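You operate a simulated robot arm through the tools that you are given. There is no shell and no other tool. Be economical: measure what you need, move in short steps, check, and stop when the job is done.

Carry out the task below with a simulated two-armed robot. There is one attempt and no reset: what you move stays moved.

JOB
Pick up the blue nut driver from the top of the right bench with one hand, pass it to the other hand and put it on the ledge of the wall rack.
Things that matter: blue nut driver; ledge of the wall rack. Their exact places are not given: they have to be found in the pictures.

The check looks at the end state, three seconds after you hand in, the way a careful person would. Anything else that was tipped, shoved, dropped, spilled or broken makes it a failure.

ROBOT AND FRAMES
Two 7-joint arms with two-finger parallel grippers on one trunk, on a base that drives. Base frame: it is fixed to the floor where the robot stands at the start and does not move with it; the origin is under the middle of the robot, x ahead of it, y to its left, z up. Units: m, rad, N and s.
The left shoulder is at the start at [0.06, 0.147, 0.543], the right one opposite. With the tool pointing down near the work surface each hand reaches from about 0.1 to 0.64 m from the robot's upright axis, wherever it stands, measured 20 degrees to its own side. Places, roughly: ledge of the wall rack (34x20 cm) [-3.56, 0.3, 0.96]. Payload 3.43 kg a hand.
Tool frame (each hand has its own): the origin (TCP) lies between the finger pads and is the grasp point; the fingertips stand 0.03 m ahead of it; z points along the fingers, y is the line along which they close. The gripper opens to 0.094 m. The fingers are 0.028 m wide and 0.01 m thick; the gripper's body (0.05 by 0.096 m) begins 0.055 m behind the TCP.
Orientation is that of the tool frame in the base frame, as a unit quaternion [x, y, z, w]. With the fingers straight down and closing along the base's y, the tool's x points along the base's -x, its y along +y and its z along -z.

CONTROLS
- The arms move only by the tool servo_tool. It takes "left_rows", "right_rows" or both (then of equal length, played together; a hand with none holds still); each is a list of rows, each an object (a shift or turn left out is 0, a gripper value left out holds the last) with "hand": the opening, from 0 (shut) to 1 (fully open); "slide": the shift along the tool's x, y, z in m, a list of three; "angular": the turn, a rotation vector about the tool's x, y, z in rad, a list of three. In form: [{"hand": hand, "slide": [x, y, z], "angular": [ax, ay, az]}, ...]. A call has 1 to 10 rows; each row is the pose to reach, as a shift and turn from the pose commanded when the call began, along the tool's axes at that moment. Each row takes 0.2 s and may step no farther than 0.05 m and 0.15 rad from the row before; otherwise, or with a gripper value out of range, the whole call is refused. A pose out of reach is approached as far as the arm can. The call stops where the force on the tool passes 40 N (or 10 N more than at its start, if that is more) or the arm is blocked; 0.2 s more then pass. The fingers move at their own pace (about 0.072 m/s each) and stop on an object; they squeeze with about 38 N. The grip force told is the motor's: it shows also when the fingers shut on nothing. Time passes only in rows, and 0.2 s behind the last, so rows that repeat a pose let the fingers close. The reply holds the time, the measured pose of the TCP, the force on the tool along the base axes, the opening and the grip force, in the units named above and with some noise, with the torque about the TCP (base axes, N m) and any sound that the robot's microphone picked up.
- Cameras (640 x 400 px; columns grow to the right, rows downward): "scene" is now at [0.0591, -0.0019, 1.1816]; the picture's right is [-0.05, -1.00, 0.00], its down [-0.44, 0.02, -0.90] and it looks along [0.90, -0.05, -0.44] (base axes); focal length 249 px, centre (320, 200). "left" rides on the left gripper at [0.076, -0.014, -0.103] in its tool frame; the picture's right is [0.18, 0.98, 0.00], its down [-0.75, 0.14, -0.64] and it looks along [-0.63, 0.12, 0.77] (tool axes); focal length 243 px, centre (320, 200). "right" rides on the right gripper at [0.076, 0.014, -0.103] in its tool frame; the picture's right is [-0.18, 0.98, 0.00], its down [-0.75, -0.14, -0.64] and it looks along [-0.63, -0.12, 0.77] (tool axes); focal length 243 px, centre (320, 200).
- get_image(camera): a new picture of that camera. It takes no simulated time.
- move_column(by): slides the trunk up (or, below 0, down) by that many m; the arms and the scene camera ride with it, the base frame stays. It gives what a move gives, with no picture.
- base_move(legs): drives the robot by 1 to 6 legs, each [ahead, left, turn to the left] in m, m and rad, along the robot's own axes; the way and the turn of a leg run together, so that a leg with both is an arc; at most 1.5 m and 3.142 rad a leg. The arms and the cameras ride along, it lands a little off, and it stops where it bumps. It gives what a move gives.
- turn_head(pan, tilt): turns the head with the scene camera to pan (to the left, within 1.501 rad either way) and tilt (down, from -0.506 to 1.204), counted from straight ahead of the robot. It gives what a move gives.
- measure_at(camera, pixels): there is no depth. For up to 12 entries [column, row, z] of the newest picture of that camera ("zoom" is the newest enlarged one), the place [x, y] in the base frame at which the ray of that pixel passes the height z, good to about 0.002 m, but the place of the scene camera against the robot may be out by one fixed shift of up to 0.012 m in any direction. It takes no simulated time.
- zoom(camera, box): a new picture of the part [left, top, right, bottom] of that camera's present view, enlarged. It takes no simulated time.
- hand_in(): hands the job in; it is judged then, once.

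Work in short steps. Measure before you move; look again where a grasp or a placing could have gone wrong, and mend it. You have 80 turns and 58 pictures in all, those below and enlarged ones among them. Open the grippers and draw the arms clear of the work before you hand the job in, unless the task says otherwise; then end with one line.

The tools are called after "Emit:" by a JSON object that holds its "method" and its "body". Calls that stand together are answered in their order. servo_tool: Moves the arms, as the interface text tells. Its arguments: {"type":"object","properties":{"left_rows":{"type":"array","items":{"type":"object","properties":{"hand":{"type":"number"},"slide":{"type":"array","items":{"type":"number"}},"angular":{"type":"array","items":{"type":"number"}}}}},"right_rows":{"type":"array","items":{"type":"object","properties":{"hand":{"type":"number"},"slide":{"type":"array","items":{"type":"number"}},"angular":{"type":"array","items":{"type":"number"}}}}}},"required":[]} The other tools are called the same way: move_column (by) slides the trunk up or down; base_move (legs) drives the base; turn_head (pan, tilt) turns the head that bears the scene camera; get_image (camera) takes a picture; measure_at (camera, pixels) gives the place at which the rays of pixels pass given heights; zoom (camera, box) takes an enlarged picture of a part of a camera's view; hand_in () hands the job in.

At the start:

```text
time_s: 0.0
left_ee_pos: [0.2796, 0.1428, 0.9997]
left_tool_rot: [0.0, 1.0, 0.0, 0.001]
left_force: [-1.2, 0.1, 0.5]
left_ft_torque: [0.01, -0.03, 0.04]
left_finger_gap: 0.0942
left_gripper_force: 0.0
right_ee_pos: [0.2896, -0.1154, 0.9999]
right_tool_rot: [0.0, 1.0, 0.0, 0.0]
right_force: [-0.2, -0.2, -0.1]
right_ft_torque: [-0.02, 0.02, 0.01]
right_finger_gap: 0.0938
right_gripper_force: 0.1
trunk travel left (down, up): [-0.25, 0.0]
robot x, y, heading: [-0.0038, 0.003, -0.003]
head pan, tilt: [-0.054, 0.454]
```

scene: 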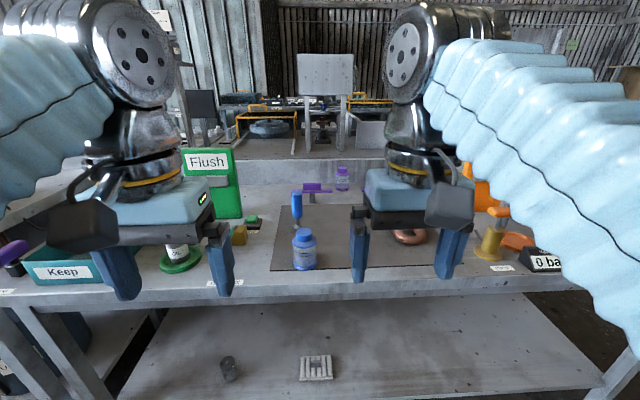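
right: 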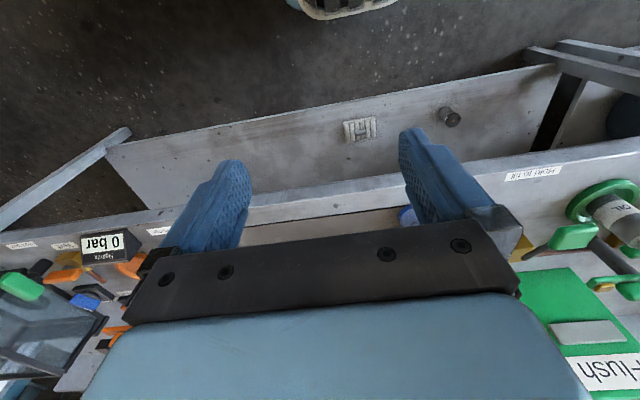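
left: 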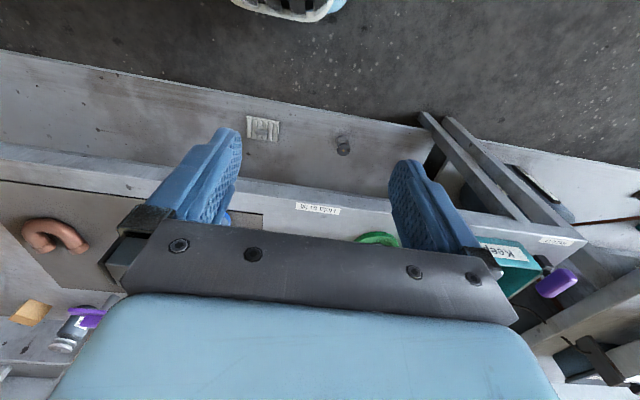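

The front bench shows several tools, with a blue-handled item near (297,207). I look at it enlarged and turn the head to the right to see whether another bench is there.

Emit:
{"method": "zoom", "body": {"camera": "scene", "box": [220, 140, 380, 290]}}

Emit:
{"method": "turn_head", "body": {"pan": -1.2, "tilt": 0.45}}

Emit:
{"method": "get_image", "body": {"camera": "scene"}}

```text
2.67 times, centred on (300, 215) of scene
```

zoom: 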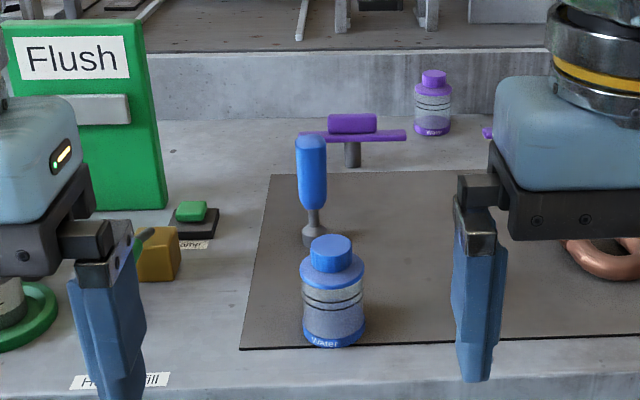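

```text
time_s: 1.4
left_ee_pos: [0.278, 0.142, 0.9999]
left_tool_rot: [0.0, 1.0, 0.001, 0.001]
left_force: [0.4, 0.5, 0.0]
left_ft_torque: [-0.01, 0.0, -0.01]
left_finger_gap: 0.0941
left_gripper_force: 0.0
right_ee_pos: [0.2892, -0.1152, 1.0009]
right_tool_rot: [0.0, 1.0, -0.001, 0.0]
right_force: [-0.4, 1.2, -0.8]
right_ft_torque: [0.01, 0.02, -0.02]
right_finger_gap: 0.094
right_gripper_force: 0.0
trunk travel left (down, up): [-0.25, 0.0]
robot x, y, heading: [0.0007, 0.0011, -0.004]
head pan, tilt: [-1.201, 0.45]
```

```text
53 pictures are left
```

scene: 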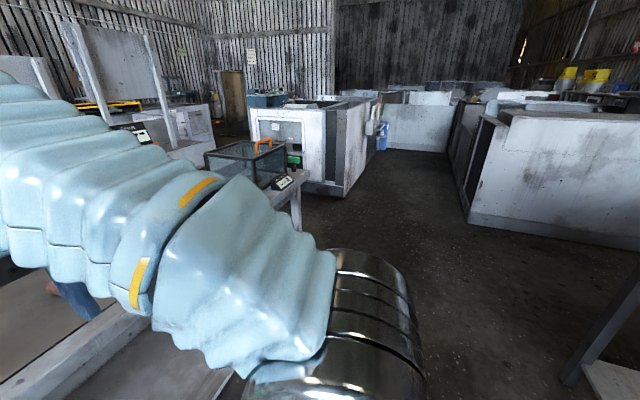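

The front bench holds an upright blue-handled driver; a further bench edge shows at lower right (600,370). I look further to the right and to the left.

Emit:
{"method": "turn_head", "body": {"pan": -1.5, "tilt": 0.3}}

Emit:
{"method": "get_image", "body": {"camera": "scene"}}

Emit:
{"method": "turn_head", "body": {"pan": 1.5, "tilt": 0.3}}

Emit:
{"method": "get_image", "body": {"camera": "scene"}}

```text
time_s: 2.2
left_ee_pos: [0.2791, 0.1409, 1.0004]
left_tool_rot: [0.001, 1.0, 0.0, 0.001]
left_force: [0.6, 0.6, 0.2]
left_ft_torque: [0.0, -0.04, -0.01]
left_finger_gap: 0.0941
left_gripper_force: 0.1
right_ee_pos: [0.2897, -0.1153, 1.001]
right_tool_rot: [0.0, 1.0, 0.0, 0.0]
right_force: [0.7, 0.2, 0.1]
right_ft_torque: [-0.01, -0.02, 0.04]
right_finger_gap: 0.0941
right_gripper_force: 0.0
trunk travel left (down, up): [-0.25, 0.0]
robot x, y, heading: [0.0003, -0.0021, -0.003]
head pan, tilt: [-1.499, 0.3]
```

```text
52 pictures are left
```

scene: 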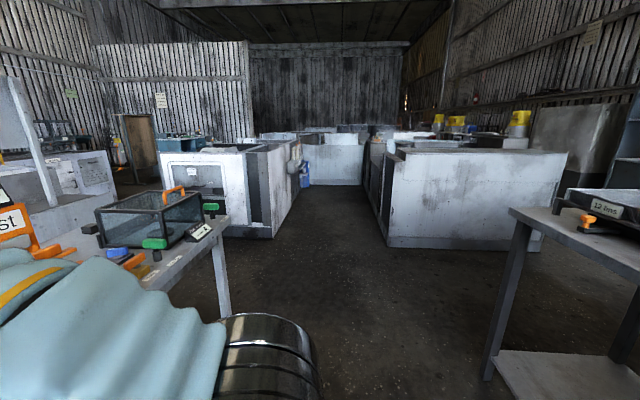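

```text
time_s: 4.8
left_ee_pos: [0.2783, 0.1414, 1.0002]
left_tool_rot: [0.0, 1.0, -0.001, 0.001]
left_force: [-0.8, -0.1, 0.5]
left_ft_torque: [0.04, -0.03, 0.01]
left_finger_gap: 0.094
left_gripper_force: 0.2
right_ee_pos: [0.2899, -0.1149, 1.0004]
right_tool_rot: [0.0, 1.0, 0.0, 0.002]
right_force: [0.1, -0.2, -0.2]
right_ft_torque: [0.03, 0.0, 0.05]
right_finger_gap: 0.0939
right_gripper_force: 0.2
trunk travel left (down, up): [-0.25, 0.0]
robot x, y, heading: [-0.0004, -0.0006, 0.003]
head pan, tilt: [1.499, 0.3]
```

```text
51 pictures are left
```

scene: 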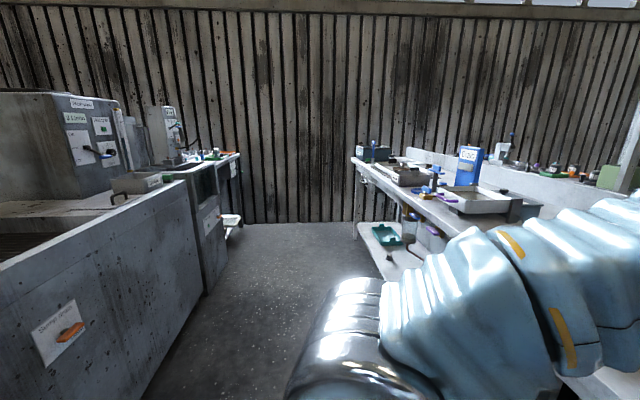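

A second bench stands farther to the left of the front row, and one behind to the right. I turn the robot about on the spot in steps to view the rear area and the rack.

Emit:
{"method": "zoom", "body": {"camera": "scene", "box": [340, 120, 620, 290]}}

Emit:
{"method": "base_move", "body": {"legs": [[-0.35, 0, 0], [0, 0, 1.5]]}}

Emit:
{"method": "get_image", "body": {"camera": "scene"}}

```text
2.29 times, centred on (480, 205) of scene
```

zoom: 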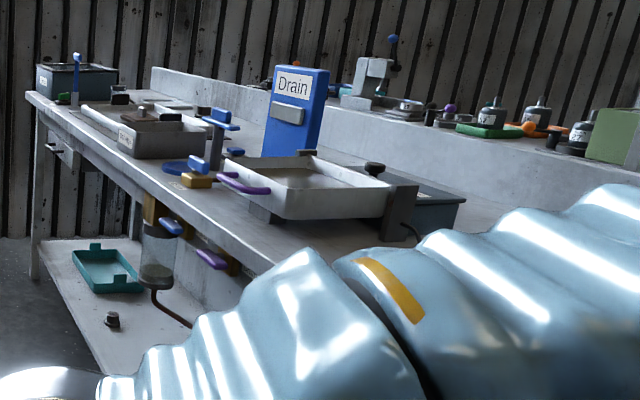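

```text
time_s: 10.6
left_ee_pos: [-0.4636, 0.2892, 1.0007]
left_tool_rot: [-0.672, 0.74, 0.0, 0.001]
left_force: [-0.1, 0.1, -0.3]
left_ft_torque: [0.01, -0.01, 0.02]
left_finger_gap: 0.094
left_gripper_force: 0.1
right_ee_pos: [-0.2069, 0.2767, 1.0016]
right_tool_rot: [-0.673, 0.74, 0.001, 0.001]
right_force: [-0.4, 0.1, 0.2]
right_ft_torque: [0.0, 0.0, 0.0]
right_finger_gap: 0.0943
right_gripper_force: 0.0
trunk travel left (down, up): [-0.25, 0.0]
robot x, y, heading: [-0.3468, -0.0001, 1.476]
head pan, tilt: [1.499, 0.3]
```

```text
49 pictures are left
```

scene: 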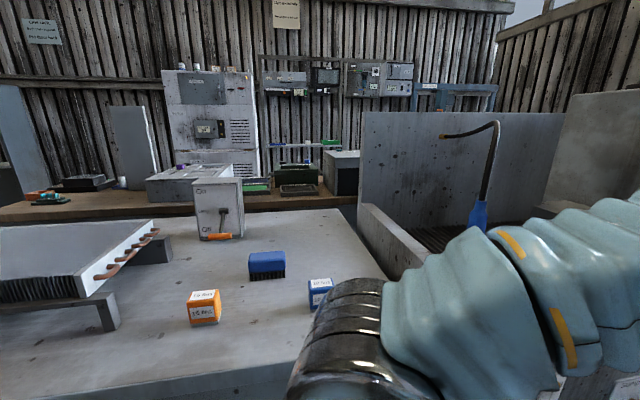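

Rear area: a counter with boxes, and wall racks far away near (320,75). I turn the base further and look at the area behind with clear view.

Emit:
{"method": "base_move", "body": {"legs": [[0, 0, 1.6]]}}

Emit:
{"method": "turn_head", "body": {"pan": 0.0, "tilt": 0.2}}

Emit:
{"method": "get_image", "body": {"camera": "scene"}}

Emit:
{"method": "turn_head", "body": {"pan": 0.9, "tilt": 0.35}}

Emit:
{"method": "get_image", "body": {"camera": "scene"}}

```text
time_s: 14.9
left_ee_pos: [-0.6355, -0.1277, 0.9994]
left_tool_rot: [1.0, -0.026, -0.002, 0.0]
left_force: [0.3, 0.5, 0.4]
left_ft_torque: [-0.01, -0.01, -0.02]
left_finger_gap: 0.0941
left_gripper_force: 0.1
right_ee_pos: [-0.6322, 0.1296, 1.001]
right_tool_rot: [1.0, -0.026, -0.001, 0.001]
right_force: [0.1, 0.0, 0.4]
right_ft_torque: [-0.04, -0.04, 0.0]
right_finger_gap: 0.0941
right_gripper_force: 0.0
trunk travel left (down, up): [-0.25, 0.0]
robot x, y, heading: [-0.3498, 0.0013, 3.092]
head pan, tilt: [1.499, 0.3]
```

```text
time_s: 16.6
left_ee_pos: [-0.6345, -0.1283, 0.9997]
left_tool_rot: [1.0, -0.026, -0.001, 0.0]
left_force: [0.2, -0.7, -0.9]
left_ft_torque: [0.01, 0.02, -0.01]
left_finger_gap: 0.094
left_gripper_force: 0.2
right_ee_pos: [-0.6327, 0.1291, 1.0009]
right_tool_rot: [1.0, -0.026, 0.0, -0.001]
right_force: [-0.2, -0.1, -0.5]
right_ft_torque: [0.02, -0.02, 0.01]
right_finger_gap: 0.0942
right_gripper_force: 0.1
trunk travel left (down, up): [-0.25, 0.0]
robot x, y, heading: [-0.3481, -0.0026, 3.085]
head pan, tilt: [0.0, 0.201]
```

```text
48 pictures are left
```

scene: 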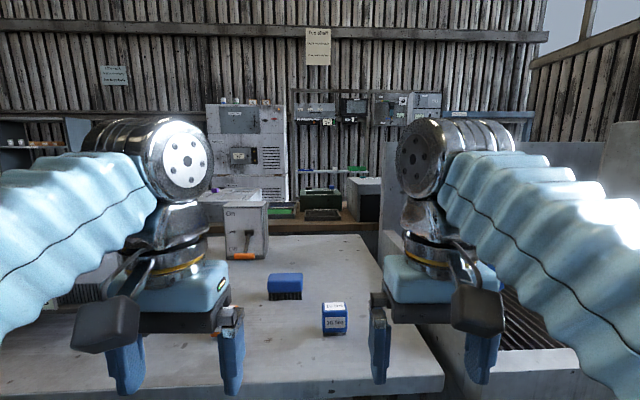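

```text
time_s: 17.8
left_ee_pos: [-0.6334, -0.1266, 0.9999]
left_tool_rot: [1.0, -0.026, 0.0, 0.0]
left_force: [0.2, 0.4, 0.3]
left_ft_torque: [0.03, -0.02, 0.01]
left_finger_gap: 0.094
left_gripper_force: 0.0
right_ee_pos: [-0.6324, 0.1298, 1.0011]
right_tool_rot: [1.0, -0.026, -0.001, 0.0]
right_force: [0.4, 0.1, 0.2]
right_ft_torque: [-0.02, -0.01, 0.03]
right_finger_gap: 0.0938
right_gripper_force: 0.0
trunk travel left (down, up): [-0.25, 0.0]
robot x, y, heading: [-0.3501, 0.002, 3.086]
head pan, tilt: [0.901, 0.351]
```

```text
47 pictures are left
```

scene: 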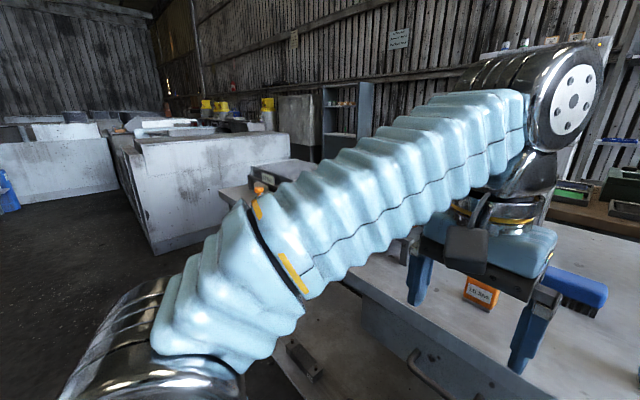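

The computed direction of the ledge falls around (330,167) of the straight view. I turn back and zoom there.

Emit:
{"method": "turn_head", "body": {"pan": 0.0, "tilt": 0.2}}

Emit:
{"method": "zoom", "body": {"camera": "scene", "box": [230, 80, 430, 230]}}

```text
time_s: 18.9
left_ee_pos: [-0.6341, -0.1279, 1.0002]
left_tool_rot: [1.0, -0.026, -0.001, 0.0]
left_force: [-0.8, 0.0, 0.6]
left_ft_torque: [0.03, 0.03, 0.03]
left_finger_gap: 0.0941
left_gripper_force: 0.1
right_ee_pos: [-0.6314, 0.1299, 1.0006]
right_tool_rot: [1.0, -0.025, -0.001, 0.0]
right_force: [0.1, -0.4, -0.2]
right_ft_torque: [0.0, -0.02, 0.02]
right_finger_gap: 0.0941
right_gripper_force: 0.1
trunk travel left (down, up): [-0.25, 0.0]
robot x, y, heading: [-0.3498, 0.0018, 3.086]
head pan, tilt: [0.0, 0.201]
```

```text
2.67 times, centred on (330, 155) of scene
```

zoom: 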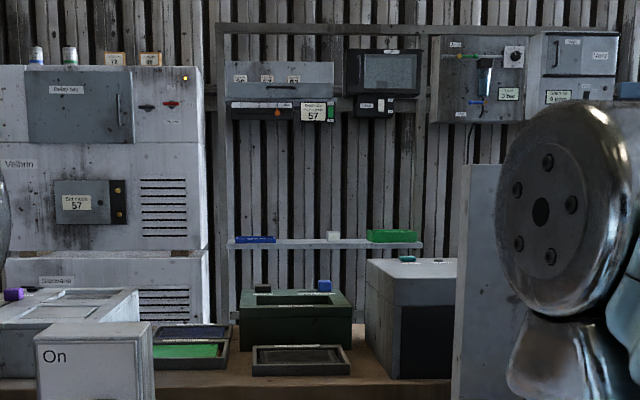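

The ledge is at zoom (235–420, 243), with a blue tray, a white item and a green tray on it, above a brown bench. Now I go back to face the front bench to identify the driver.

Emit:
{"method": "base_move", "body": {"legs": [[0, 0, 1.6], [0, 0, 1.594]]}}

Emit:
{"method": "turn_head", "body": {"pan": -0.05, "tilt": 0.45}}

Emit:
{"method": "get_image", "body": {"camera": "scene"}}

Emit:
{"method": "zoom", "body": {"camera": "scene", "box": [200, 120, 520, 280]}}

```text
time_s: 27.1
left_ee_pos: [-0.0711, 0.1397, 1.0005]
left_tool_rot: [0.002, 1.0, 0.0, 0.0]
left_force: [0.4, 0.8, -0.9]
left_ft_torque: [0.0, -0.01, 0.02]
left_finger_gap: 0.0936
left_gripper_force: 0.1
right_ee_pos: [-0.0597, -0.1169, 1.0]
right_tool_rot: [0.001, 1.0, 0.0, 0.001]
right_force: [-1.0, 0.2, 0.8]
right_ft_torque: [-0.01, -0.02, -0.01]
right_finger_gap: 0.0945
right_gripper_force: 0.1
trunk travel left (down, up): [-0.25, 0.0]
robot x, y, heading: [-0.3508, -0.0029, -0.001]
head pan, tilt: [0.0, 0.201]
```

```text
time_s: 27.9
left_ee_pos: [-0.0691, 0.1408, 1.0001]
left_tool_rot: [0.002, 1.0, 0.0, 0.001]
left_force: [0.0, 0.2, 0.1]
left_ft_torque: [0.03, 0.01, -0.02]
left_finger_gap: 0.0939
left_gripper_force: 0.0
right_ee_pos: [-0.0595, -0.1164, 1.0003]
right_tool_rot: [0.002, 1.0, 0.0, 0.001]
right_force: [-0.4, -0.4, 0.3]
right_ft_torque: [0.01, -0.04, -0.02]
right_finger_gap: 0.094
right_gripper_force: 0.1
trunk travel left (down, up): [-0.25, 0.0]
robot x, y, heading: [-0.3479, 0.0032, -0.003]
head pan, tilt: [-0.051, 0.45]
```

```text
45 pictures are left
```

scene: 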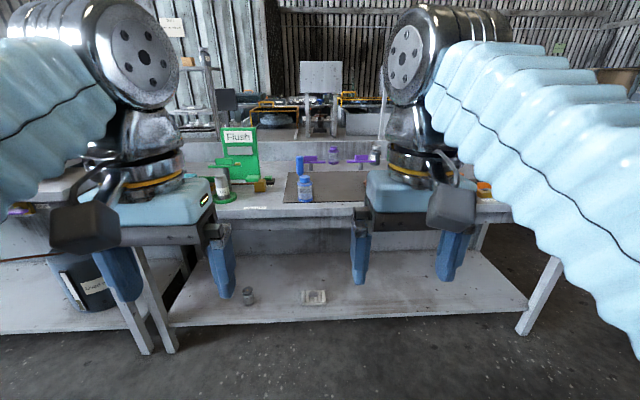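

```text
2.00 times, centred on (360, 200) of scene
```

zoom: 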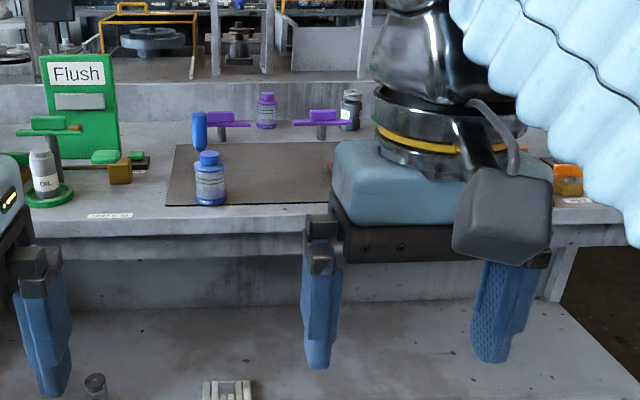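

Triangulated from the two views: bench top z≈0.80, blue driver standing upright at about (0.65, 0.03), handle from z≈0.84 to 0.92, water bottle at (0.49, 0.01). I drive so the driver lies ahead on the right hand's side.

Emit:
{"method": "base_move", "body": {"legs": [[0.42, 0.2, 0]]}}

Emit:
{"method": "turn_head", "body": {"pan": -0.2, "tilt": 0.55}}

Emit:
{"method": "get_image", "body": {"camera": "scene"}}

```text
time_s: 30.6
left_ee_pos: [0.3403, 0.3443, 1.001]
left_tool_rot: [-0.001, 1.0, 0.0, 0.001]
left_force: [0.6, -0.2, -0.1]
left_ft_torque: [0.02, 0.02, 0.01]
left_finger_gap: 0.0943
left_gripper_force: 0.1
right_ee_pos: [0.3534, 0.0873, 1.0009]
right_tool_rot: [-0.002, 1.0, 0.0, 0.0]
right_force: [0.0, 0.0, -0.2]
right_ft_torque: [-0.03, 0.03, -0.02]
right_finger_gap: 0.0938
right_gripper_force: 0.0
trunk travel left (down, up): [-0.25, 0.0]
robot x, y, heading: [0.0602, 0.2056, 0.001]
head pan, tilt: [-0.051, 0.45]
```

```text
time_s: 31.3
left_ee_pos: [0.3408, 0.343, 0.9989]
left_tool_rot: [-0.001, 1.0, 0.0, 0.001]
left_force: [-0.2, -0.6, -0.2]
left_ft_torque: [0.02, 0.01, 0.01]
left_finger_gap: 0.0939
left_gripper_force: 0.1
right_ee_pos: [0.3536, 0.0872, 1.0014]
right_tool_rot: [-0.002, 1.0, 0.0, 0.001]
right_force: [0.1, 0.4, 0.0]
right_ft_torque: [-0.01, 0.01, -0.02]
right_finger_gap: 0.0939
right_gripper_force: 0.0
trunk travel left (down, up): [-0.25, 0.0]
robot x, y, heading: [0.0654, 0.202, 0.001]
head pan, tilt: [-0.201, 0.55]
```

```text
43 pictures are left
```

scene: 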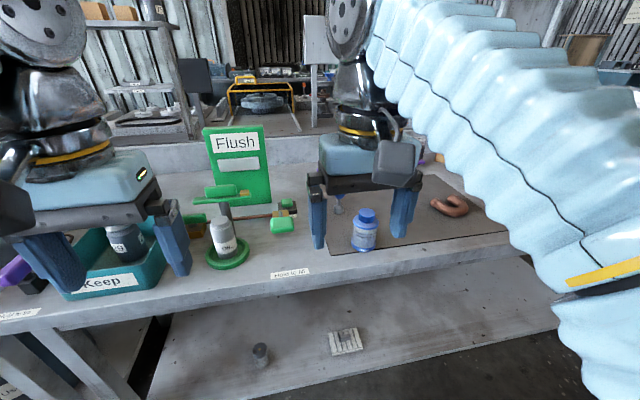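

The right hand hides the driver. I move it 0.14 m to the right (tool −y) and look again.

Emit:
{"method": "servo_tool", "body": {"right_rows": [{"hand": 1, "slide": [0, -0.045, 0]}, {"hand": 1, "slide": [0, -0.09, 0]}, {"hand": 1, "slide": [0, -0.14, 0]}]}}

Emit:
{"method": "zoom", "body": {"camera": "scene", "box": [260, 120, 460, 270]}}

```text
time_s: 32.1
left_ee_pos: [0.3409, 0.3442, 1.0015]
left_tool_rot: [-0.002, 1.0, 0.001, 0.0]
left_force: [0.7, -0.1, 0.4]
left_ft_torque: [0.03, 0.02, 0.01]
left_finger_gap: 0.094
left_gripper_force: 0.0
right_ee_pos: [0.3551, -0.0505, 1.0004]
right_tool_rot: [-0.001, 1.0, 0.0, 0.001]
right_force: [-0.8, -0.3, -0.2]
right_ft_torque: [0.01, -0.01, -0.04]
right_finger_gap: 0.0939
right_gripper_force: 0.1
right hand out of reach, approached as far as the arm can: row 2, 3
trunk travel left (down, up): [-0.25, 0.0]
robot x, y, heading: [0.0629, 0.2008, 0.003]
head pan, tilt: [-0.201, 0.55]
```

```text
2.67 times, centred on (360, 195) of scene
```

zoom: 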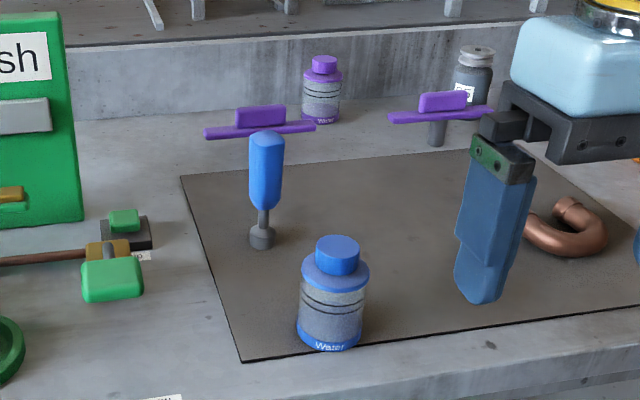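

The driver stands clearly: base at zoom (262,240), top at (266,132). I measure its place at several heights.

Emit:
{"method": "measure_at", "body": {"camera": "zoom", "pixels": [[262, 243, 0.8], [262, 225, 0.82], [265, 205, 0.84], [267, 140, 0.92], [251, 170, 0.885], [282, 170, 0.885], [334, 345, 0.8], [337, 245, 0.9], [243, 360, 0.8], [181, 178, 0.8], [204, 133, 0.9], [315, 128, 0.9]]}}

```text
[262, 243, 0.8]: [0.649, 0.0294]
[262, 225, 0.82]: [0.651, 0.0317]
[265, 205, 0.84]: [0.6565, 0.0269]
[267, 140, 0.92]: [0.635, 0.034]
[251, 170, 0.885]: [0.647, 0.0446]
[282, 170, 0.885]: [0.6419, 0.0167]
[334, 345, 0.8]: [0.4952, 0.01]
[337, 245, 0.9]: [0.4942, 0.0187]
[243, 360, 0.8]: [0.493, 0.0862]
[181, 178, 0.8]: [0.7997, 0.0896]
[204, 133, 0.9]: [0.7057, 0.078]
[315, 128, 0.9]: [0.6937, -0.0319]
```

Driver is at about (0.647, 0.030), 3 cm thick handle; bottle at (0.495, 0.012). The reach at this height is limited, so I edge the base 0.08 m closer and get the right hand back in towards the driver's line while high.

Emit:
{"method": "base_move", "body": {"legs": [[0.08, 0.0, 0]]}}

Emit:
{"method": "servo_tool", "body": {"right_rows": [{"hand": 1, "slide": [-0.04, 0.03, 0]}, {"hand": 1, "slide": [-0.08, 0.06, 0]}, {"hand": 1, "slide": [-0.12, 0.08, 0]}]}}

```text
time_s: 33.2
left_ee_pos: [0.4198, 0.345, 1.0005]
left_tool_rot: [-0.002, 1.0, 0.0, 0.001]
left_force: [-0.6, 0.8, 0.2]
left_ft_torque: [0.0, 0.02, 0.0]
left_finger_gap: 0.0941
left_gripper_force: 0.0
right_ee_pos: [0.4352, -0.049, 1.0007]
right_tool_rot: [-0.002, 1.0, 0.0, 0.001]
right_force: [0.4, 0.3, 0.3]
right_ft_torque: [-0.01, 0.01, -0.02]
right_finger_gap: 0.0941
right_gripper_force: 0.0
trunk travel left (down, up): [-0.25, 0.0]
robot x, y, heading: [0.1439, 0.2025, 0.002]
head pan, tilt: [-0.201, 0.55]
```

```text
time_s: 34.0
left_ee_pos: [0.4195, 0.3444, 1.0001]
left_tool_rot: [-0.002, 1.0, 0.0, 0.001]
left_force: [-0.5, 0.8, -1.1]
left_ft_torque: [-0.01, 0.01, 0.01]
left_finger_gap: 0.094
left_gripper_force: 0.0
right_ee_pos: [0.5373, 0.0292, 0.9908]
right_tool_rot: [-0.003, 1.0, 0.0, 0.0]
right_force: [0.1, 0.2, 0.0]
right_ft_torque: [-0.02, -0.03, 0.0]
right_finger_gap: 0.0939
right_gripper_force: 0.2
right hand out of reach, approached as far as the arm can: row 3
trunk travel left (down, up): [-0.25, 0.0]
robot x, y, heading: [0.1409, 0.2014, 0.007]
head pan, tilt: [-0.201, 0.55]
```

At z≈0.99 the hand reaches only 0.4 m ahead. I check the clearance between base and bench edge by looking down before edging closer.

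Emit:
{"method": "turn_head", "body": {"pan": 0.0, "tilt": 1.15}}

Emit:
{"method": "get_image", "body": {"camera": "scene"}}

```text
time_s: 35.0
left_ee_pos: [0.4196, 0.3446, 0.9996]
left_tool_rot: [-0.002, 1.0, 0.0, 0.002]
left_force: [0.1, -0.1, -0.6]
left_ft_torque: [0.02, -0.07, 0.02]
left_finger_gap: 0.0938
left_gripper_force: 0.0
right_ee_pos: [0.5379, 0.0276, 0.9891]
right_tool_rot: [-0.002, 1.0, 0.0, 0.001]
right_force: [-0.3, -0.5, 0.6]
right_ft_torque: [-0.01, 0.03, -0.03]
right_finger_gap: 0.0939
right_gripper_force: 0.1
trunk travel left (down, up): [-0.25, 0.0]
robot x, y, heading: [0.1418, 0.2011, 0.001]
head pan, tilt: [0.0, 1.15]
```

```text
41 pictures are left
```

scene: 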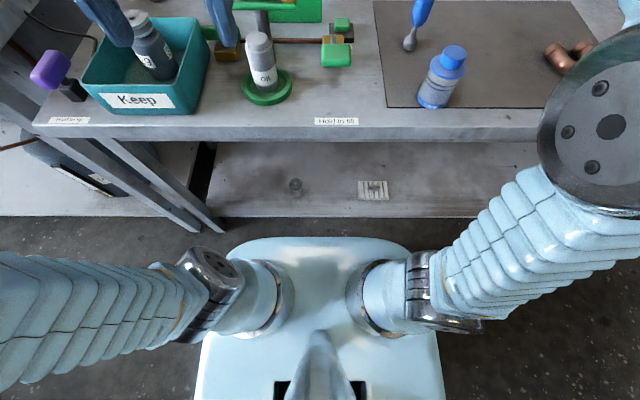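

The robot body's front edge is at (318,238), the bench's lower shelf edge at row 216, the top edge at row 138. I measure these.

Emit:
{"method": "measure_at", "body": {"camera": "scene", "pixels": [[318, 238, 0.55], [318, 238, 0.3], [318, 238, 0.1], [318, 216, 0.25], [318, 216, 0.1], [318, 138, 0.78], [318, 138, 0.8], [318, 210, 0.3]]}}

```text
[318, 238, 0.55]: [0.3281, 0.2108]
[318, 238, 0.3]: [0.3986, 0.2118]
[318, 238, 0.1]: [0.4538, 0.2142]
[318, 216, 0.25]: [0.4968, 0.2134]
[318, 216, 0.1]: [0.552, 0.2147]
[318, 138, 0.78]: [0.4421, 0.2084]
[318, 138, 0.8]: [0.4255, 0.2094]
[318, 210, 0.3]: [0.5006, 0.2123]
```

Clearance is about 0.09 m. I drive 0.06 m ahead; the right hand will be at x≈0.60, with fingertips at 0.96, above the driver's 0.925 top.

Emit:
{"method": "base_move", "body": {"legs": [[0.06, 0.0, 0]]}}

Emit:
{"method": "turn_head", "body": {"pan": -0.25, "tilt": 0.55}}

Emit:
{"method": "get_image", "body": {"camera": "right"}}

Emit:
{"method": "get_image", "body": {"camera": "scene"}}

```text
time_s: 36.0
left_ee_pos: [0.4789, 0.3447, 1.0]
left_tool_rot: [-0.001, 1.0, 0.0, 0.002]
left_force: [-0.7, -0.7, 0.7]
left_ft_torque: [0.03, -0.01, 0.01]
left_finger_gap: 0.0941
left_gripper_force: 0.0
right_ee_pos: [0.5978, 0.0274, 0.9897]
right_tool_rot: [-0.002, 1.0, 0.0, 0.0]
right_force: [-0.8, -0.3, -0.5]
right_ft_torque: [-0.01, -0.01, -0.01]
right_finger_gap: 0.0938
right_gripper_force: 0.1
trunk travel left (down, up): [-0.25, 0.0]
robot x, y, heading: [0.2066, 0.1998, 0.005]
head pan, tilt: [0.0, 1.15]
```

```text
time_s: 37.0
left_ee_pos: [0.4802, 0.344, 0.9992]
left_tool_rot: [-0.001, 1.0, 0.0, 0.002]
left_force: [0.0, 0.3, 0.5]
left_ft_torque: [-0.01, 0.01, -0.02]
left_finger_gap: 0.0941
left_gripper_force: 0.0
right_ee_pos: [0.5984, 0.0282, 0.99]
right_tool_rot: [-0.002, 1.0, 0.0, 0.001]
right_force: [0.1, 0.9, 0.4]
right_ft_torque: [0.03, 0.01, 0.04]
right_finger_gap: 0.0939
right_gripper_force: 0.0
trunk travel left (down, up): [-0.25, 0.0]
robot x, y, heading: [0.2033, 0.2024, 0.004]
head pan, tilt: [-0.25, 0.55]
```

```text
40 pictures are left
```

right: 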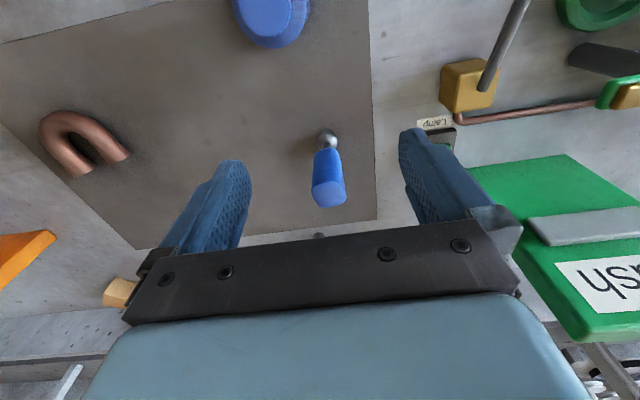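

```text
39 pictures are left
```

scene: 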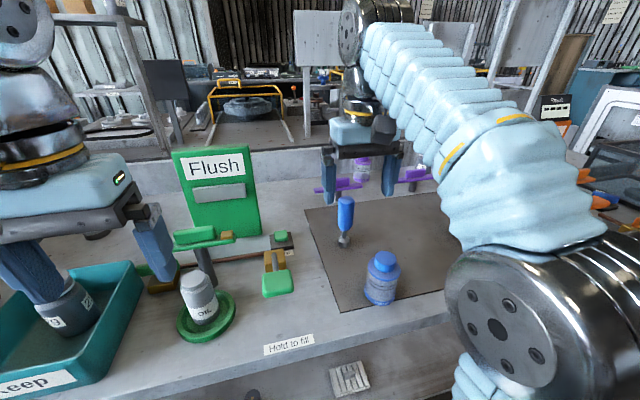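

The right camera shows the driver between the fingers' lines: top at (329,196), socket base at (328,135). I measure both.

Emit:
{"method": "measure_at", "body": {"camera": "right", "pixels": [[329, 194, 0.92], [326, 150, 0.84], [328, 135, 0.805], [328, 170, 0.885]]}}

Emit:
{"method": "measure_at", "body": {"camera": "scene", "pixels": [[346, 198, 0.92], [344, 232, 0.84], [344, 243, 0.8], [188, 243, 0.94]]}}

```text
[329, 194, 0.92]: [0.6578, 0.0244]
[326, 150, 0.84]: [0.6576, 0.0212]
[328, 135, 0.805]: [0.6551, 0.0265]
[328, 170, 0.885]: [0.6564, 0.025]
```

```text
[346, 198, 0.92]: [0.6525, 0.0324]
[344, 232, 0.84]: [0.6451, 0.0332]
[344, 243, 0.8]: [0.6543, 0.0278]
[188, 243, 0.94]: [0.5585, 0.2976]
```

Wrist camera gives (0.656, 0.025). I move down/forward in a first step and read the pose.

Emit:
{"method": "servo_tool", "body": {"right_rows": [{"hand": 1, "slide": [-0.02, -0.001, 0.025]}, {"hand": 1, "slide": [-0.04, -0.002, 0.03]}]}}

```text
time_s: 37.6
left_ee_pos: [0.4809, 0.3446, 1.0009]
left_tool_rot: [0.0, 1.0, 0.0, 0.001]
left_force: [-1.2, -1.1, -0.5]
left_ft_torque: [0.0, -0.01, 0.03]
left_finger_gap: 0.0939
left_gripper_force: 0.2
right_ee_pos: [0.6396, 0.0264, 0.9609]
right_tool_rot: [-0.002, 1.0, 0.0, 0.001]
right_force: [0.6, -0.6, -0.4]
right_ft_torque: [-0.01, -0.01, 0.01]
right_finger_gap: 0.0942
right_gripper_force: 0.2
trunk travel left (down, up): [-0.25, 0.0]
robot x, y, heading: [0.2016, 0.2046, 0.002]
head pan, tilt: [-0.25, 0.55]
```

Pose is as expected. I go over the driver and down to z≈0.908, so that fingers cover the upper half of the handle.

Emit:
{"method": "servo_tool", "body": {"right_rows": [{"hand": 1, "slide": [-0.0165, -0.001, 0.005]}, {"hand": 1, "slide": [-0.0165, -0.001, 0.03]}, {"hand": 1, "slide": [-0.0165, -0.001, 0.053]}, {"hand": 1, "slide": [-0.0165, -0.001, 0.053]}]}}

Emit:
{"method": "get_image", "body": {"camera": "right"}}

Emit:
{"method": "zoom", "body": {"camera": "scene", "box": [260, 120, 440, 260]}}

```text
time_s: 38.6
left_ee_pos: [0.4807, 0.3441, 1.0003]
left_tool_rot: [-0.001, 1.0, 0.0, 0.0]
left_force: [0.4, 0.7, 0.6]
left_ft_torque: [-0.04, 0.0, 0.01]
left_finger_gap: 0.0938
left_gripper_force: 0.1
right_ee_pos: [0.6566, 0.0238, 0.9075]
right_tool_rot: [-0.002, 1.0, -0.001, 0.001]
right_force: [-0.2, 0.1, 0.6]
right_ft_torque: [0.0, 0.03, -0.01]
right_finger_gap: 0.0938
right_gripper_force: 0.0
trunk travel left (down, up): [-0.25, 0.0]
robot x, y, heading: [0.2048, 0.2012, 0.002]
head pan, tilt: [-0.25, 0.55]
```

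```text
38 pictures are left
```

right: 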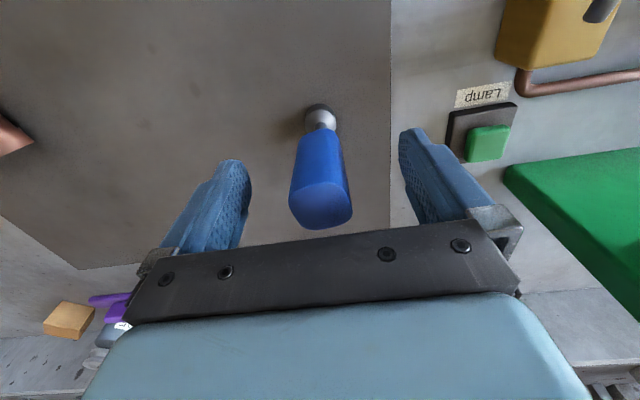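

```text
2.86 times, centred on (350, 190) of scene
```

zoom: 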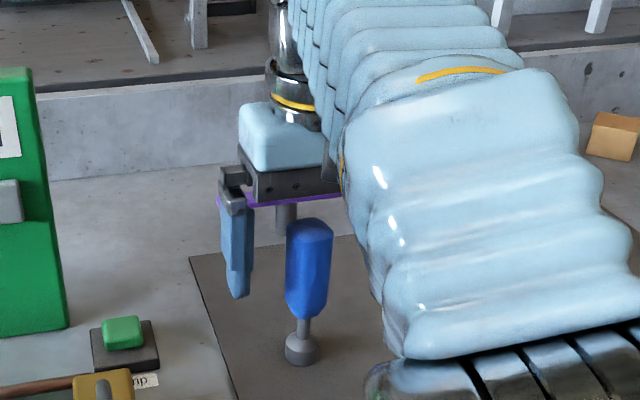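

I check the centring with the wrist camera: handle top face at (325,205), socket (320,120).

Emit:
{"method": "measure_at", "body": {"camera": "right", "pixels": [[322, 205, 0.925], [322, 190, 0.92], [322, 160, 0.885], [320, 118, 0.805]]}}

```text
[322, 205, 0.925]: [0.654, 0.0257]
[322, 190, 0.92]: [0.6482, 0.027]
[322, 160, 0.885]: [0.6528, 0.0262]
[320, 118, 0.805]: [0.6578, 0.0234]
```

It is centred to within 3 mm. I trim by (2 mm, 1.5 mm) and close the fingers.

Emit:
{"method": "servo_tool", "body": {"right_rows": [{"hand": 1, "slide": [0.002, 0.0015, 0]}, {"hand": 0.5, "slide": [0.002, 0.0015, 0]}, {"hand": 0.2, "slide": [0.002, 0.0015, 0]}, {"hand": 0.0, "slide": [0.002, 0.0015, 0]}, {"hand": 0.0, "slide": [0.002, 0.0015, 0]}, {"hand": 0.0, "slide": [0.002, 0.0015, 0]}]}}

```text
time_s: 40.0
left_ee_pos: [0.4811, 0.3452, 1.0001]
left_tool_rot: [-0.001, 1.0, 0.0, 0.001]
left_force: [-0.3, 0.1, 0.0]
left_ft_torque: [-0.01, 0.0, -0.01]
left_finger_gap: 0.0938
left_gripper_force: 0.0
right_ee_pos: [0.6537, 0.0262, 0.9078]
right_tool_rot: [-0.001, 1.0, -0.001, 0.001]
right_force: [-0.3, -0.8, 3.2]
right_ft_torque: [-0.12, 0.0, 0.05]
right_finger_gap: 0.0337
right_gripper_force: 37.6
trunk travel left (down, up): [-0.25, 0.0]
robot x, y, heading: [0.2047, 0.2022, 0.006]
head pan, tilt: [-0.25, 0.55]
```

Gripped (gap 0.034 m). I lift about 5 cm, drawing back slightly (x stays >0.6), then shift right by 0.095 m so that it clears the bottle.

Emit:
{"method": "servo_tool", "body": {"right_rows": [{"hand": 0, "slide": [0, 0, -0.02]}, {"hand": 0, "slide": [0.005, 0, -0.04]}, {"hand": 0, "slide": [0.02, 0, -0.055]}, {"hand": 0, "slide": [0.025, -0.04, -0.058]}, {"hand": 0, "slide": [0.035, -0.075, -0.06]}, {"hand": 0, "slide": [0.04, -0.1, -0.06]}]}}

Emit:
{"method": "get_image", "body": {"camera": "scene"}}

```text
time_s: 41.4
left_ee_pos: [0.4808, 0.3437, 0.9995]
left_tool_rot: [0.0, 1.0, 0.0, 0.001]
left_force: [-0.2, 0.3, -0.2]
left_ft_torque: [-0.03, 0.01, 0.05]
left_finger_gap: 0.094
left_gripper_force: 0.0
right_ee_pos: [0.6107, -0.0743, 0.97]
right_tool_rot: [-0.002, 1.0, 0.0, 0.001]
right_force: [0.3, 0.0, -0.2]
right_ft_torque: [-0.02, -0.02, 0.01]
right_finger_gap: 0.0333
right_gripper_force: 38.4
trunk travel left (down, up): [-0.25, 0.0]
robot x, y, heading: [0.2042, 0.2018, 0.004]
head pan, tilt: [-0.25, 0.55]
```

```text
36 pictures are left
```

scene: 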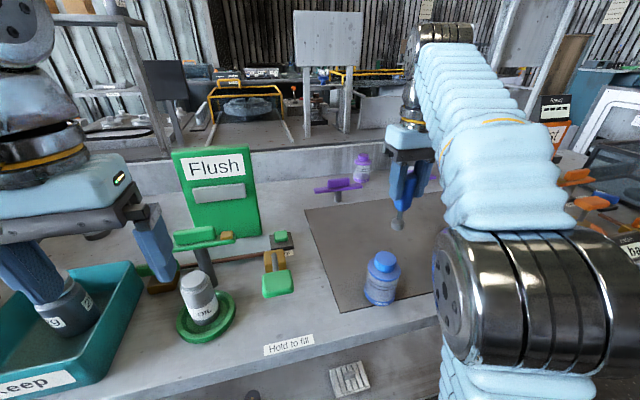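

Held and lifted; driver at (398,200), clear to the right of the bottle. I back straight out to x≈−0.35.

Emit:
{"method": "base_move", "body": {"legs": [[-0.55, 0.0, 0]]}}

Emit:
{"method": "get_image", "body": {"camera": "scene"}}

```text
time_s: 44.5
left_ee_pos: [-0.0627, 0.3427, 1.0001]
left_tool_rot: [-0.001, 1.0, 0.0, 0.001]
left_force: [-0.1, -0.5, 0.5]
left_ft_torque: [-0.04, 0.0, -0.02]
left_finger_gap: 0.0938
left_gripper_force: 0.0
right_ee_pos: [0.0675, -0.076, 0.9701]
right_tool_rot: [-0.002, 1.0, 0.0, 0.001]
right_force: [-0.7, 0.7, -1.8]
right_ft_torque: [-0.01, 0.03, 0.04]
right_finger_gap: 0.0334
right_gripper_force: 38.0
trunk travel left (down, up): [-0.25, 0.0]
robot x, y, heading: [-0.3426, 0.1987, 0.004]
head pan, tilt: [-0.25, 0.55]
```

```text
35 pictures are left
```

scene: 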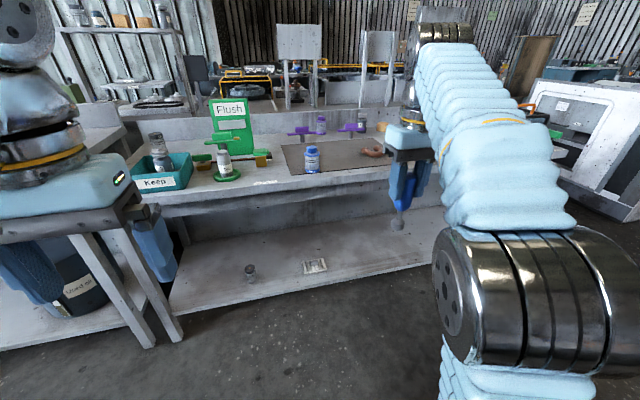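

Now I tuck the right hand in (back 0.1 m, left 0.12 m, up) for travel, then go to the middle of the aisle and turn to face −y to find the way round the counter to the rack.

Emit:
{"method": "servo_tool", "body": {"right_rows": [{"hand": 0, "slide": [0.035, 0.035, -0.01]}, {"hand": 0, "slide": [0.07, 0.07, -0.02]}, {"hand": 0, "slide": [0.1, 0.1, -0.03]}, {"hand": 0, "slide": [0.12, 0.13, -0.03]}]}}

Emit:
{"method": "base_move", "body": {"legs": [[0.22, 0.0, 0], [0, 0, -1.57]]}}

Emit:
{"method": "turn_head", "body": {"pan": 0, "tilt": 0.3}}

Emit:
{"method": "get_image", "body": {"camera": "scene"}}

```text
refused: row 1 steps farther than a row can; nothing moved
```

```text
time_s: 50.0
left_ee_pos: [0.0228, -0.0771, 1.0]
left_tool_rot: [0.705, 0.709, 0.0, 0.001]
left_force: [-0.1, 0.2, -0.3]
left_ft_torque: [-0.02, -0.04, -0.01]
left_finger_gap: 0.0939
left_gripper_force: 0.1
right_ee_pos: [-0.3948, -0.2081, 0.9698]
right_tool_rot: [0.704, 0.71, -0.001, 0.001]
right_force: [0.5, -0.8, -0.3]
right_ft_torque: [0.04, -0.03, -0.03]
right_finger_gap: 0.0337
right_gripper_force: 38.4
trunk travel left (down, up): [-0.25, 0.0]
robot x, y, heading: [-0.1217, 0.2019, -1.563]
head pan, tilt: [-0.25, 0.55]
```

```text
time_s: 50.8
left_ee_pos: [0.0218, -0.0765, 1.0005]
left_tool_rot: [0.704, 0.71, 0.0, 0.001]
left_force: [0.0, -0.7, -0.5]
left_ft_torque: [-0.01, 0.0, 0.0]
left_finger_gap: 0.0941
left_gripper_force: 0.0
right_ee_pos: [-0.3967, -0.2081, 0.9697]
right_tool_rot: [0.704, 0.71, 0.0, 0.0]
right_force: [0.2, 0.5, -1.0]
right_ft_torque: [0.02, 0.01, 0.02]
right_finger_gap: 0.0338
right_gripper_force: 37.8
trunk travel left (down, up): [-0.25, 0.0]
robot x, y, heading: [-0.1183, 0.2047, -1.566]
head pan, tilt: [0.0, 0.3]
```

```text
34 pictures are left
```

scene: 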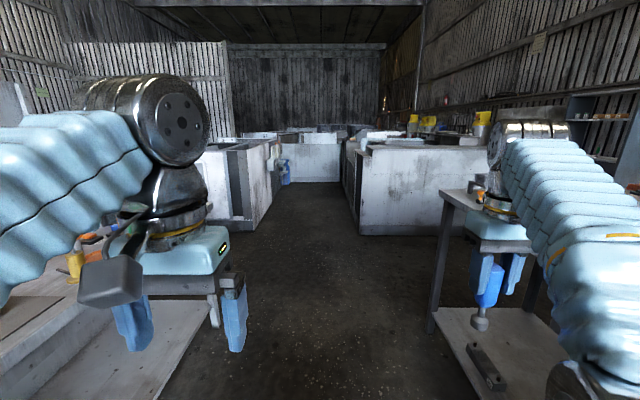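

The turn went through; only the tuck was refused. I tuck with smaller steps and look to the right past the table.

Emit:
{"method": "servo_tool", "body": {"right_rows": [{"hand": 0, "slide": [0.03, 0.03, -0.008]}, {"hand": 0, "slide": [0.06, 0.06, -0.016]}, {"hand": 0, "slide": [0.09, 0.09, -0.024]}, {"hand": 0, "slide": [0.12, 0.12, -0.03]}]}}

Emit:
{"method": "turn_head", "body": {"pan": -0.75, "tilt": 0.3}}

Emit:
{"method": "get_image", "body": {"camera": "scene"}}

```text
time_s: 51.8
left_ee_pos: [0.0226, -0.0763, 0.9997]
left_tool_rot: [0.705, 0.709, 0.0, 0.002]
left_force: [-0.1, -0.1, -0.8]
left_ft_torque: [-0.03, -0.01, -0.01]
left_finger_gap: 0.094
left_gripper_force: 0.0
right_ee_pos: [-0.2775, -0.0876, 0.9967]
right_tool_rot: [0.705, 0.71, 0.0, 0.001]
right_force: [-0.2, 0.1, -1.1]
right_ft_torque: [0.0, 0.0, 0.0]
right_finger_gap: 0.0337
right_gripper_force: 38.3
trunk travel left (down, up): [-0.25, 0.0]
robot x, y, heading: [-0.1219, 0.1992, -1.569]
head pan, tilt: [0.0, 0.3]
```

```text
time_s: 52.9
left_ee_pos: [0.0223, -0.0751, 0.9997]
left_tool_rot: [0.704, 0.71, 0.0, 0.001]
left_force: [1.2, 0.3, 0.0]
left_ft_torque: [-0.01, -0.02, 0.04]
left_finger_gap: 0.094
left_gripper_force: 0.1
right_ee_pos: [-0.2775, -0.088, 0.9971]
right_tool_rot: [0.705, 0.709, -0.001, 0.001]
right_force: [0.7, -0.3, -0.5]
right_ft_torque: [0.06, -0.04, -0.02]
right_finger_gap: 0.0332
right_gripper_force: 38.4
trunk travel left (down, up): [-0.25, 0.0]
robot x, y, heading: [-0.1186, 0.2008, -1.563]
head pan, tilt: [-0.75, 0.3]
```

```text
33 pictures are left
```

scene: 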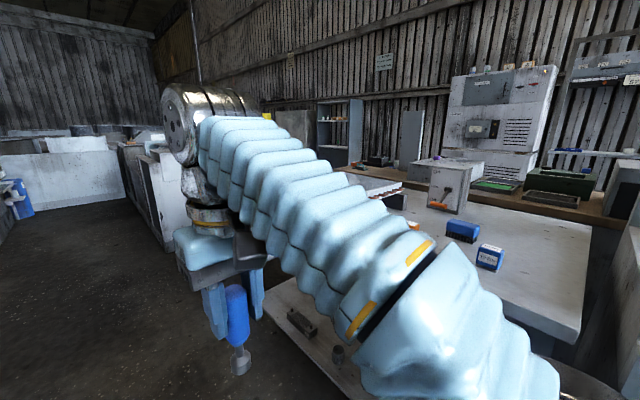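

The aisle ahead is free. I drive 1.3 m along it (to y≈−1.1) and look to the right again.

Emit:
{"method": "base_move", "body": {"legs": [[1.3, 0.0, 0]]}}

Emit:
{"method": "turn_head", "body": {"pan": -1.2, "tilt": 0.3}}

Emit:
{"method": "get_image", "body": {"camera": "scene"}}

```text
time_s: 59.4
left_ee_pos: [0.0383, -1.3699, 0.9994]
left_tool_rot: [0.703, 0.711, 0.0, 0.002]
left_force: [0.0, -0.6, -0.2]
left_ft_torque: [0.01, 0.05, 0.03]
left_finger_gap: 0.0941
left_gripper_force: 0.2
right_ee_pos: [-0.263, -1.3848, 0.9974]
right_tool_rot: [0.702, 0.712, 0.0, 0.001]
right_force: [-0.2, -0.1, -1.1]
right_ft_torque: [-0.02, 0.02, 0.02]
right_finger_gap: 0.0335
right_gripper_force: 37.5
trunk travel left (down, up): [-0.25, 0.0]
robot x, y, heading: [-0.1057, -1.0929, -1.556]
head pan, tilt: [-0.75, 0.3]
```

```text
time_s: 60.3
left_ee_pos: [0.0377, -1.3706, 1.0002]
left_tool_rot: [0.702, 0.712, -0.001, 0.002]
left_force: [-0.5, 0.7, 0.3]
left_ft_torque: [-0.01, 0.0, 0.01]
left_finger_gap: 0.0939
left_gripper_force: 0.0
right_ee_pos: [-0.2628, -1.3846, 0.9971]
right_tool_rot: [0.702, 0.713, -0.001, 0.0]
right_force: [-0.9, -0.5, -1.8]
right_ft_torque: [0.02, -0.02, -0.01]
right_finger_gap: 0.0338
right_gripper_force: 38.3
trunk travel left (down, up): [-0.25, 0.0]
robot x, y, heading: [-0.1052, -1.0911, -1.555]
head pan, tilt: [-1.201, 0.3]
```

```text
32 pictures are left
```

scene: 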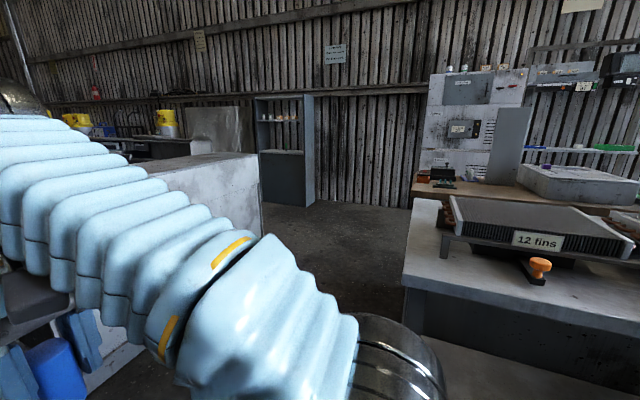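

A passage opens between the white block (col 262) and the table (col 410) towards the far wall. I measure floor points and table corner.

Emit:
{"method": "measure_at", "body": {"camera": "scene", "pixels": [[262, 234, 0], [305, 207, 0], [408, 208, 0], [404, 286, 0.8], [414, 198, 0.8], [414, 185, 0.8], [620, 148, 0.96], [528, 149, 0.96]]}}

```text
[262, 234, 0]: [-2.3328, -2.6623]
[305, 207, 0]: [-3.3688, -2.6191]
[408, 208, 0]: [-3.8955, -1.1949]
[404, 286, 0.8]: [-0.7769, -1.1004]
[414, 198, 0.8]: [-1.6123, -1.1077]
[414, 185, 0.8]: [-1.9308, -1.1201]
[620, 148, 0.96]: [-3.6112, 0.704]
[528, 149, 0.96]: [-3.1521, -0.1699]
```

The table's end is at y≈−1.10, and the white block leaves the passage down to about y≈−2.6. I drive to y≈−1.85, turn to face −x and look.

Emit:
{"method": "base_move", "body": {"legs": [[0.75, 0.0, 0], [0, 0, -1.58]]}}

Emit:
{"method": "turn_head", "body": {"pan": -0.3, "tilt": 0.3}}

Emit:
{"method": "get_image", "body": {"camera": "scene"}}

```text
time_s: 68.3
left_ee_pos: [-0.3822, -1.9873, 1.0007]
left_tool_rot: [1.0, -0.015, 0.0, 0.001]
left_force: [-0.2, 0.7, -0.2]
left_ft_torque: [-0.03, 0.01, 0.0]
left_finger_gap: 0.0941
left_gripper_force: 0.0
right_ee_pos: [-0.3833, -1.6866, 0.9979]
right_tool_rot: [1.0, -0.015, -0.001, 0.0]
right_force: [0.4, 0.2, -0.5]
right_ft_torque: [0.01, 0.0, -0.02]
right_finger_gap: 0.0335
right_gripper_force: 37.7
trunk travel left (down, up): [-0.25, 0.0]
robot x, y, heading: [-0.1009, -1.8565, 3.115]
head pan, tilt: [-1.201, 0.3]
```

```text
time_s: 69.5
left_ee_pos: [-0.3805, -1.986, 0.9984]
left_tool_rot: [1.0, -0.016, -0.002, 0.0]
left_force: [0.5, -0.5, 0.4]
left_ft_torque: [-0.04, -0.01, 0.02]
left_finger_gap: 0.0942
left_gripper_force: 0.2
right_ee_pos: [-0.3819, -1.6859, 0.9973]
right_tool_rot: [1.0, -0.016, -0.001, 0.0]
right_force: [-0.1, -0.1, -1.0]
right_ft_torque: [0.02, -0.04, 0.03]
right_finger_gap: 0.0335
right_gripper_force: 38.2
trunk travel left (down, up): [-0.25, 0.0]
robot x, y, heading: [-0.0978, -1.8552, 3.111]
head pan, tilt: [-0.3, 0.3]
```

```text
31 pictures are left
```

scene: 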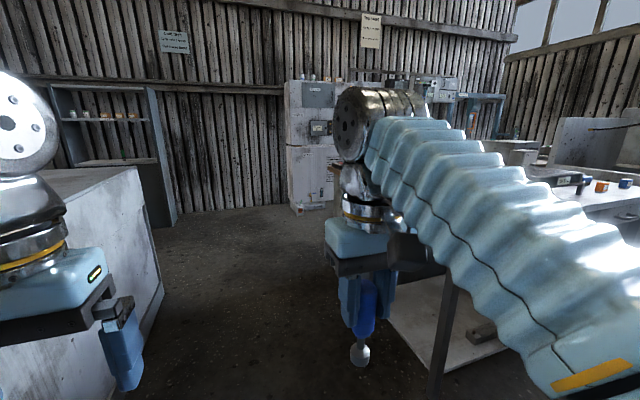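

Block corner on the floor at (163,292), table leg hidden at (432,395). I measure the passage.

Emit:
{"method": "measure_at", "body": {"camera": "scene", "pixels": [[163, 292, 0], [112, 395, 0], [432, 398, 0], [178, 225, 0], [298, 212, 0]]}}

```text
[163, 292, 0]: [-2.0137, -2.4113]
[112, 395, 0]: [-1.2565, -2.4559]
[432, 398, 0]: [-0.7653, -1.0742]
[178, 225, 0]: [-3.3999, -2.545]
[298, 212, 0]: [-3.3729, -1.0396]
```

Passage is y −2.43…−1.08; centre ≈ −1.76. I drive 1.5 m along it and look right.

Emit:
{"method": "base_move", "body": {"legs": [[1.5, -0.05, 0.02]]}}

Emit:
{"method": "turn_head", "body": {"pan": -1.1, "tilt": 0.3}}

Emit:
{"method": "get_image", "body": {"camera": "scene"}}

```text
refused: leg 1 is longer than a leg can be; nothing moved
```

```text
time_s: 70.7
left_ee_pos: [-0.3813, -1.9882, 0.9996]
left_tool_rot: [1.0, -0.016, -0.002, 0.001]
left_force: [0.0, 0.4, 0.3]
left_ft_torque: [0.0, 0.01, 0.0]
left_finger_gap: 0.0941
left_gripper_force: 0.0
right_ee_pos: [-0.3819, -1.6871, 0.9972]
right_tool_rot: [1.0, -0.016, 0.0, 0.0]
right_force: [-0.2, 0.0, -1.8]
right_ft_torque: [0.0, 0.03, -0.01]
right_finger_gap: 0.0334
right_gripper_force: 38.1
trunk travel left (down, up): [-0.25, 0.0]
robot x, y, heading: [-0.099, -1.8563, 3.114]
head pan, tilt: [-1.1, 0.3]
```

```text
30 pictures are left
```

scene: 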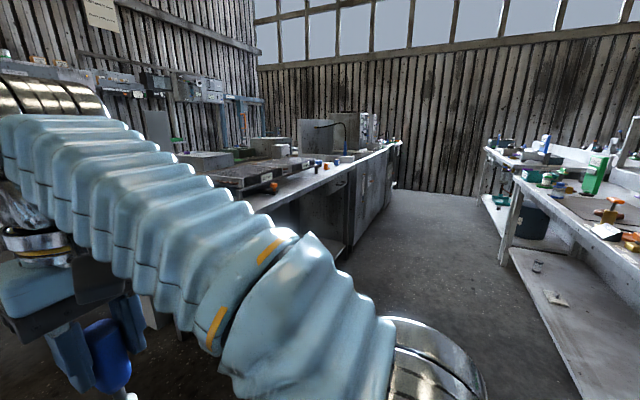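

The leg was a touch too long. I drive 1.45 m in total and look to the right.

Emit:
{"method": "base_move", "body": {"legs": [[1.45, -0.05, 0.02]]}}

Emit:
{"method": "get_image", "body": {"camera": "scene"}}

```text
time_s: 77.8
left_ee_pos: [-1.8085, -1.9033, 1.0008]
left_tool_rot: [1.0, -0.01, -0.002, 0.0]
left_force: [0.3, 0.2, 0.7]
left_ft_torque: [0.02, -0.01, -0.07]
left_finger_gap: 0.0937
left_gripper_force: 0.1
right_ee_pos: [-1.8116, -1.6039, 0.9973]
right_tool_rot: [1.0, -0.01, 0.0, -0.001]
right_force: [0.5, -1.1, -1.4]
right_ft_torque: [-0.01, -0.03, -0.01]
right_finger_gap: 0.0335
right_gripper_force: 38.3
trunk travel left (down, up): [-0.25, 0.0]
robot x, y, heading: [-1.5258, -1.7666, 3.122]
head pan, tilt: [-1.1, 0.3]
```

```text
29 pictures are left
```

scene: 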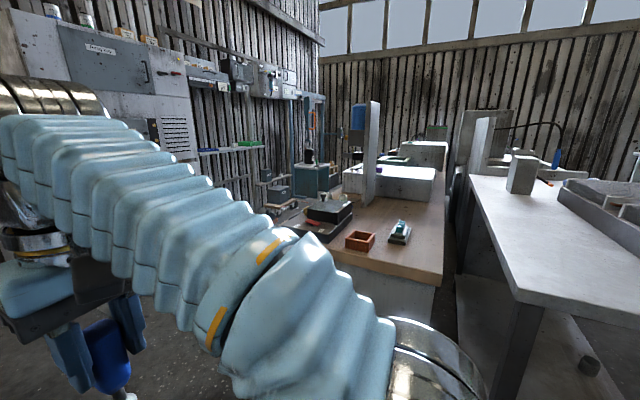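

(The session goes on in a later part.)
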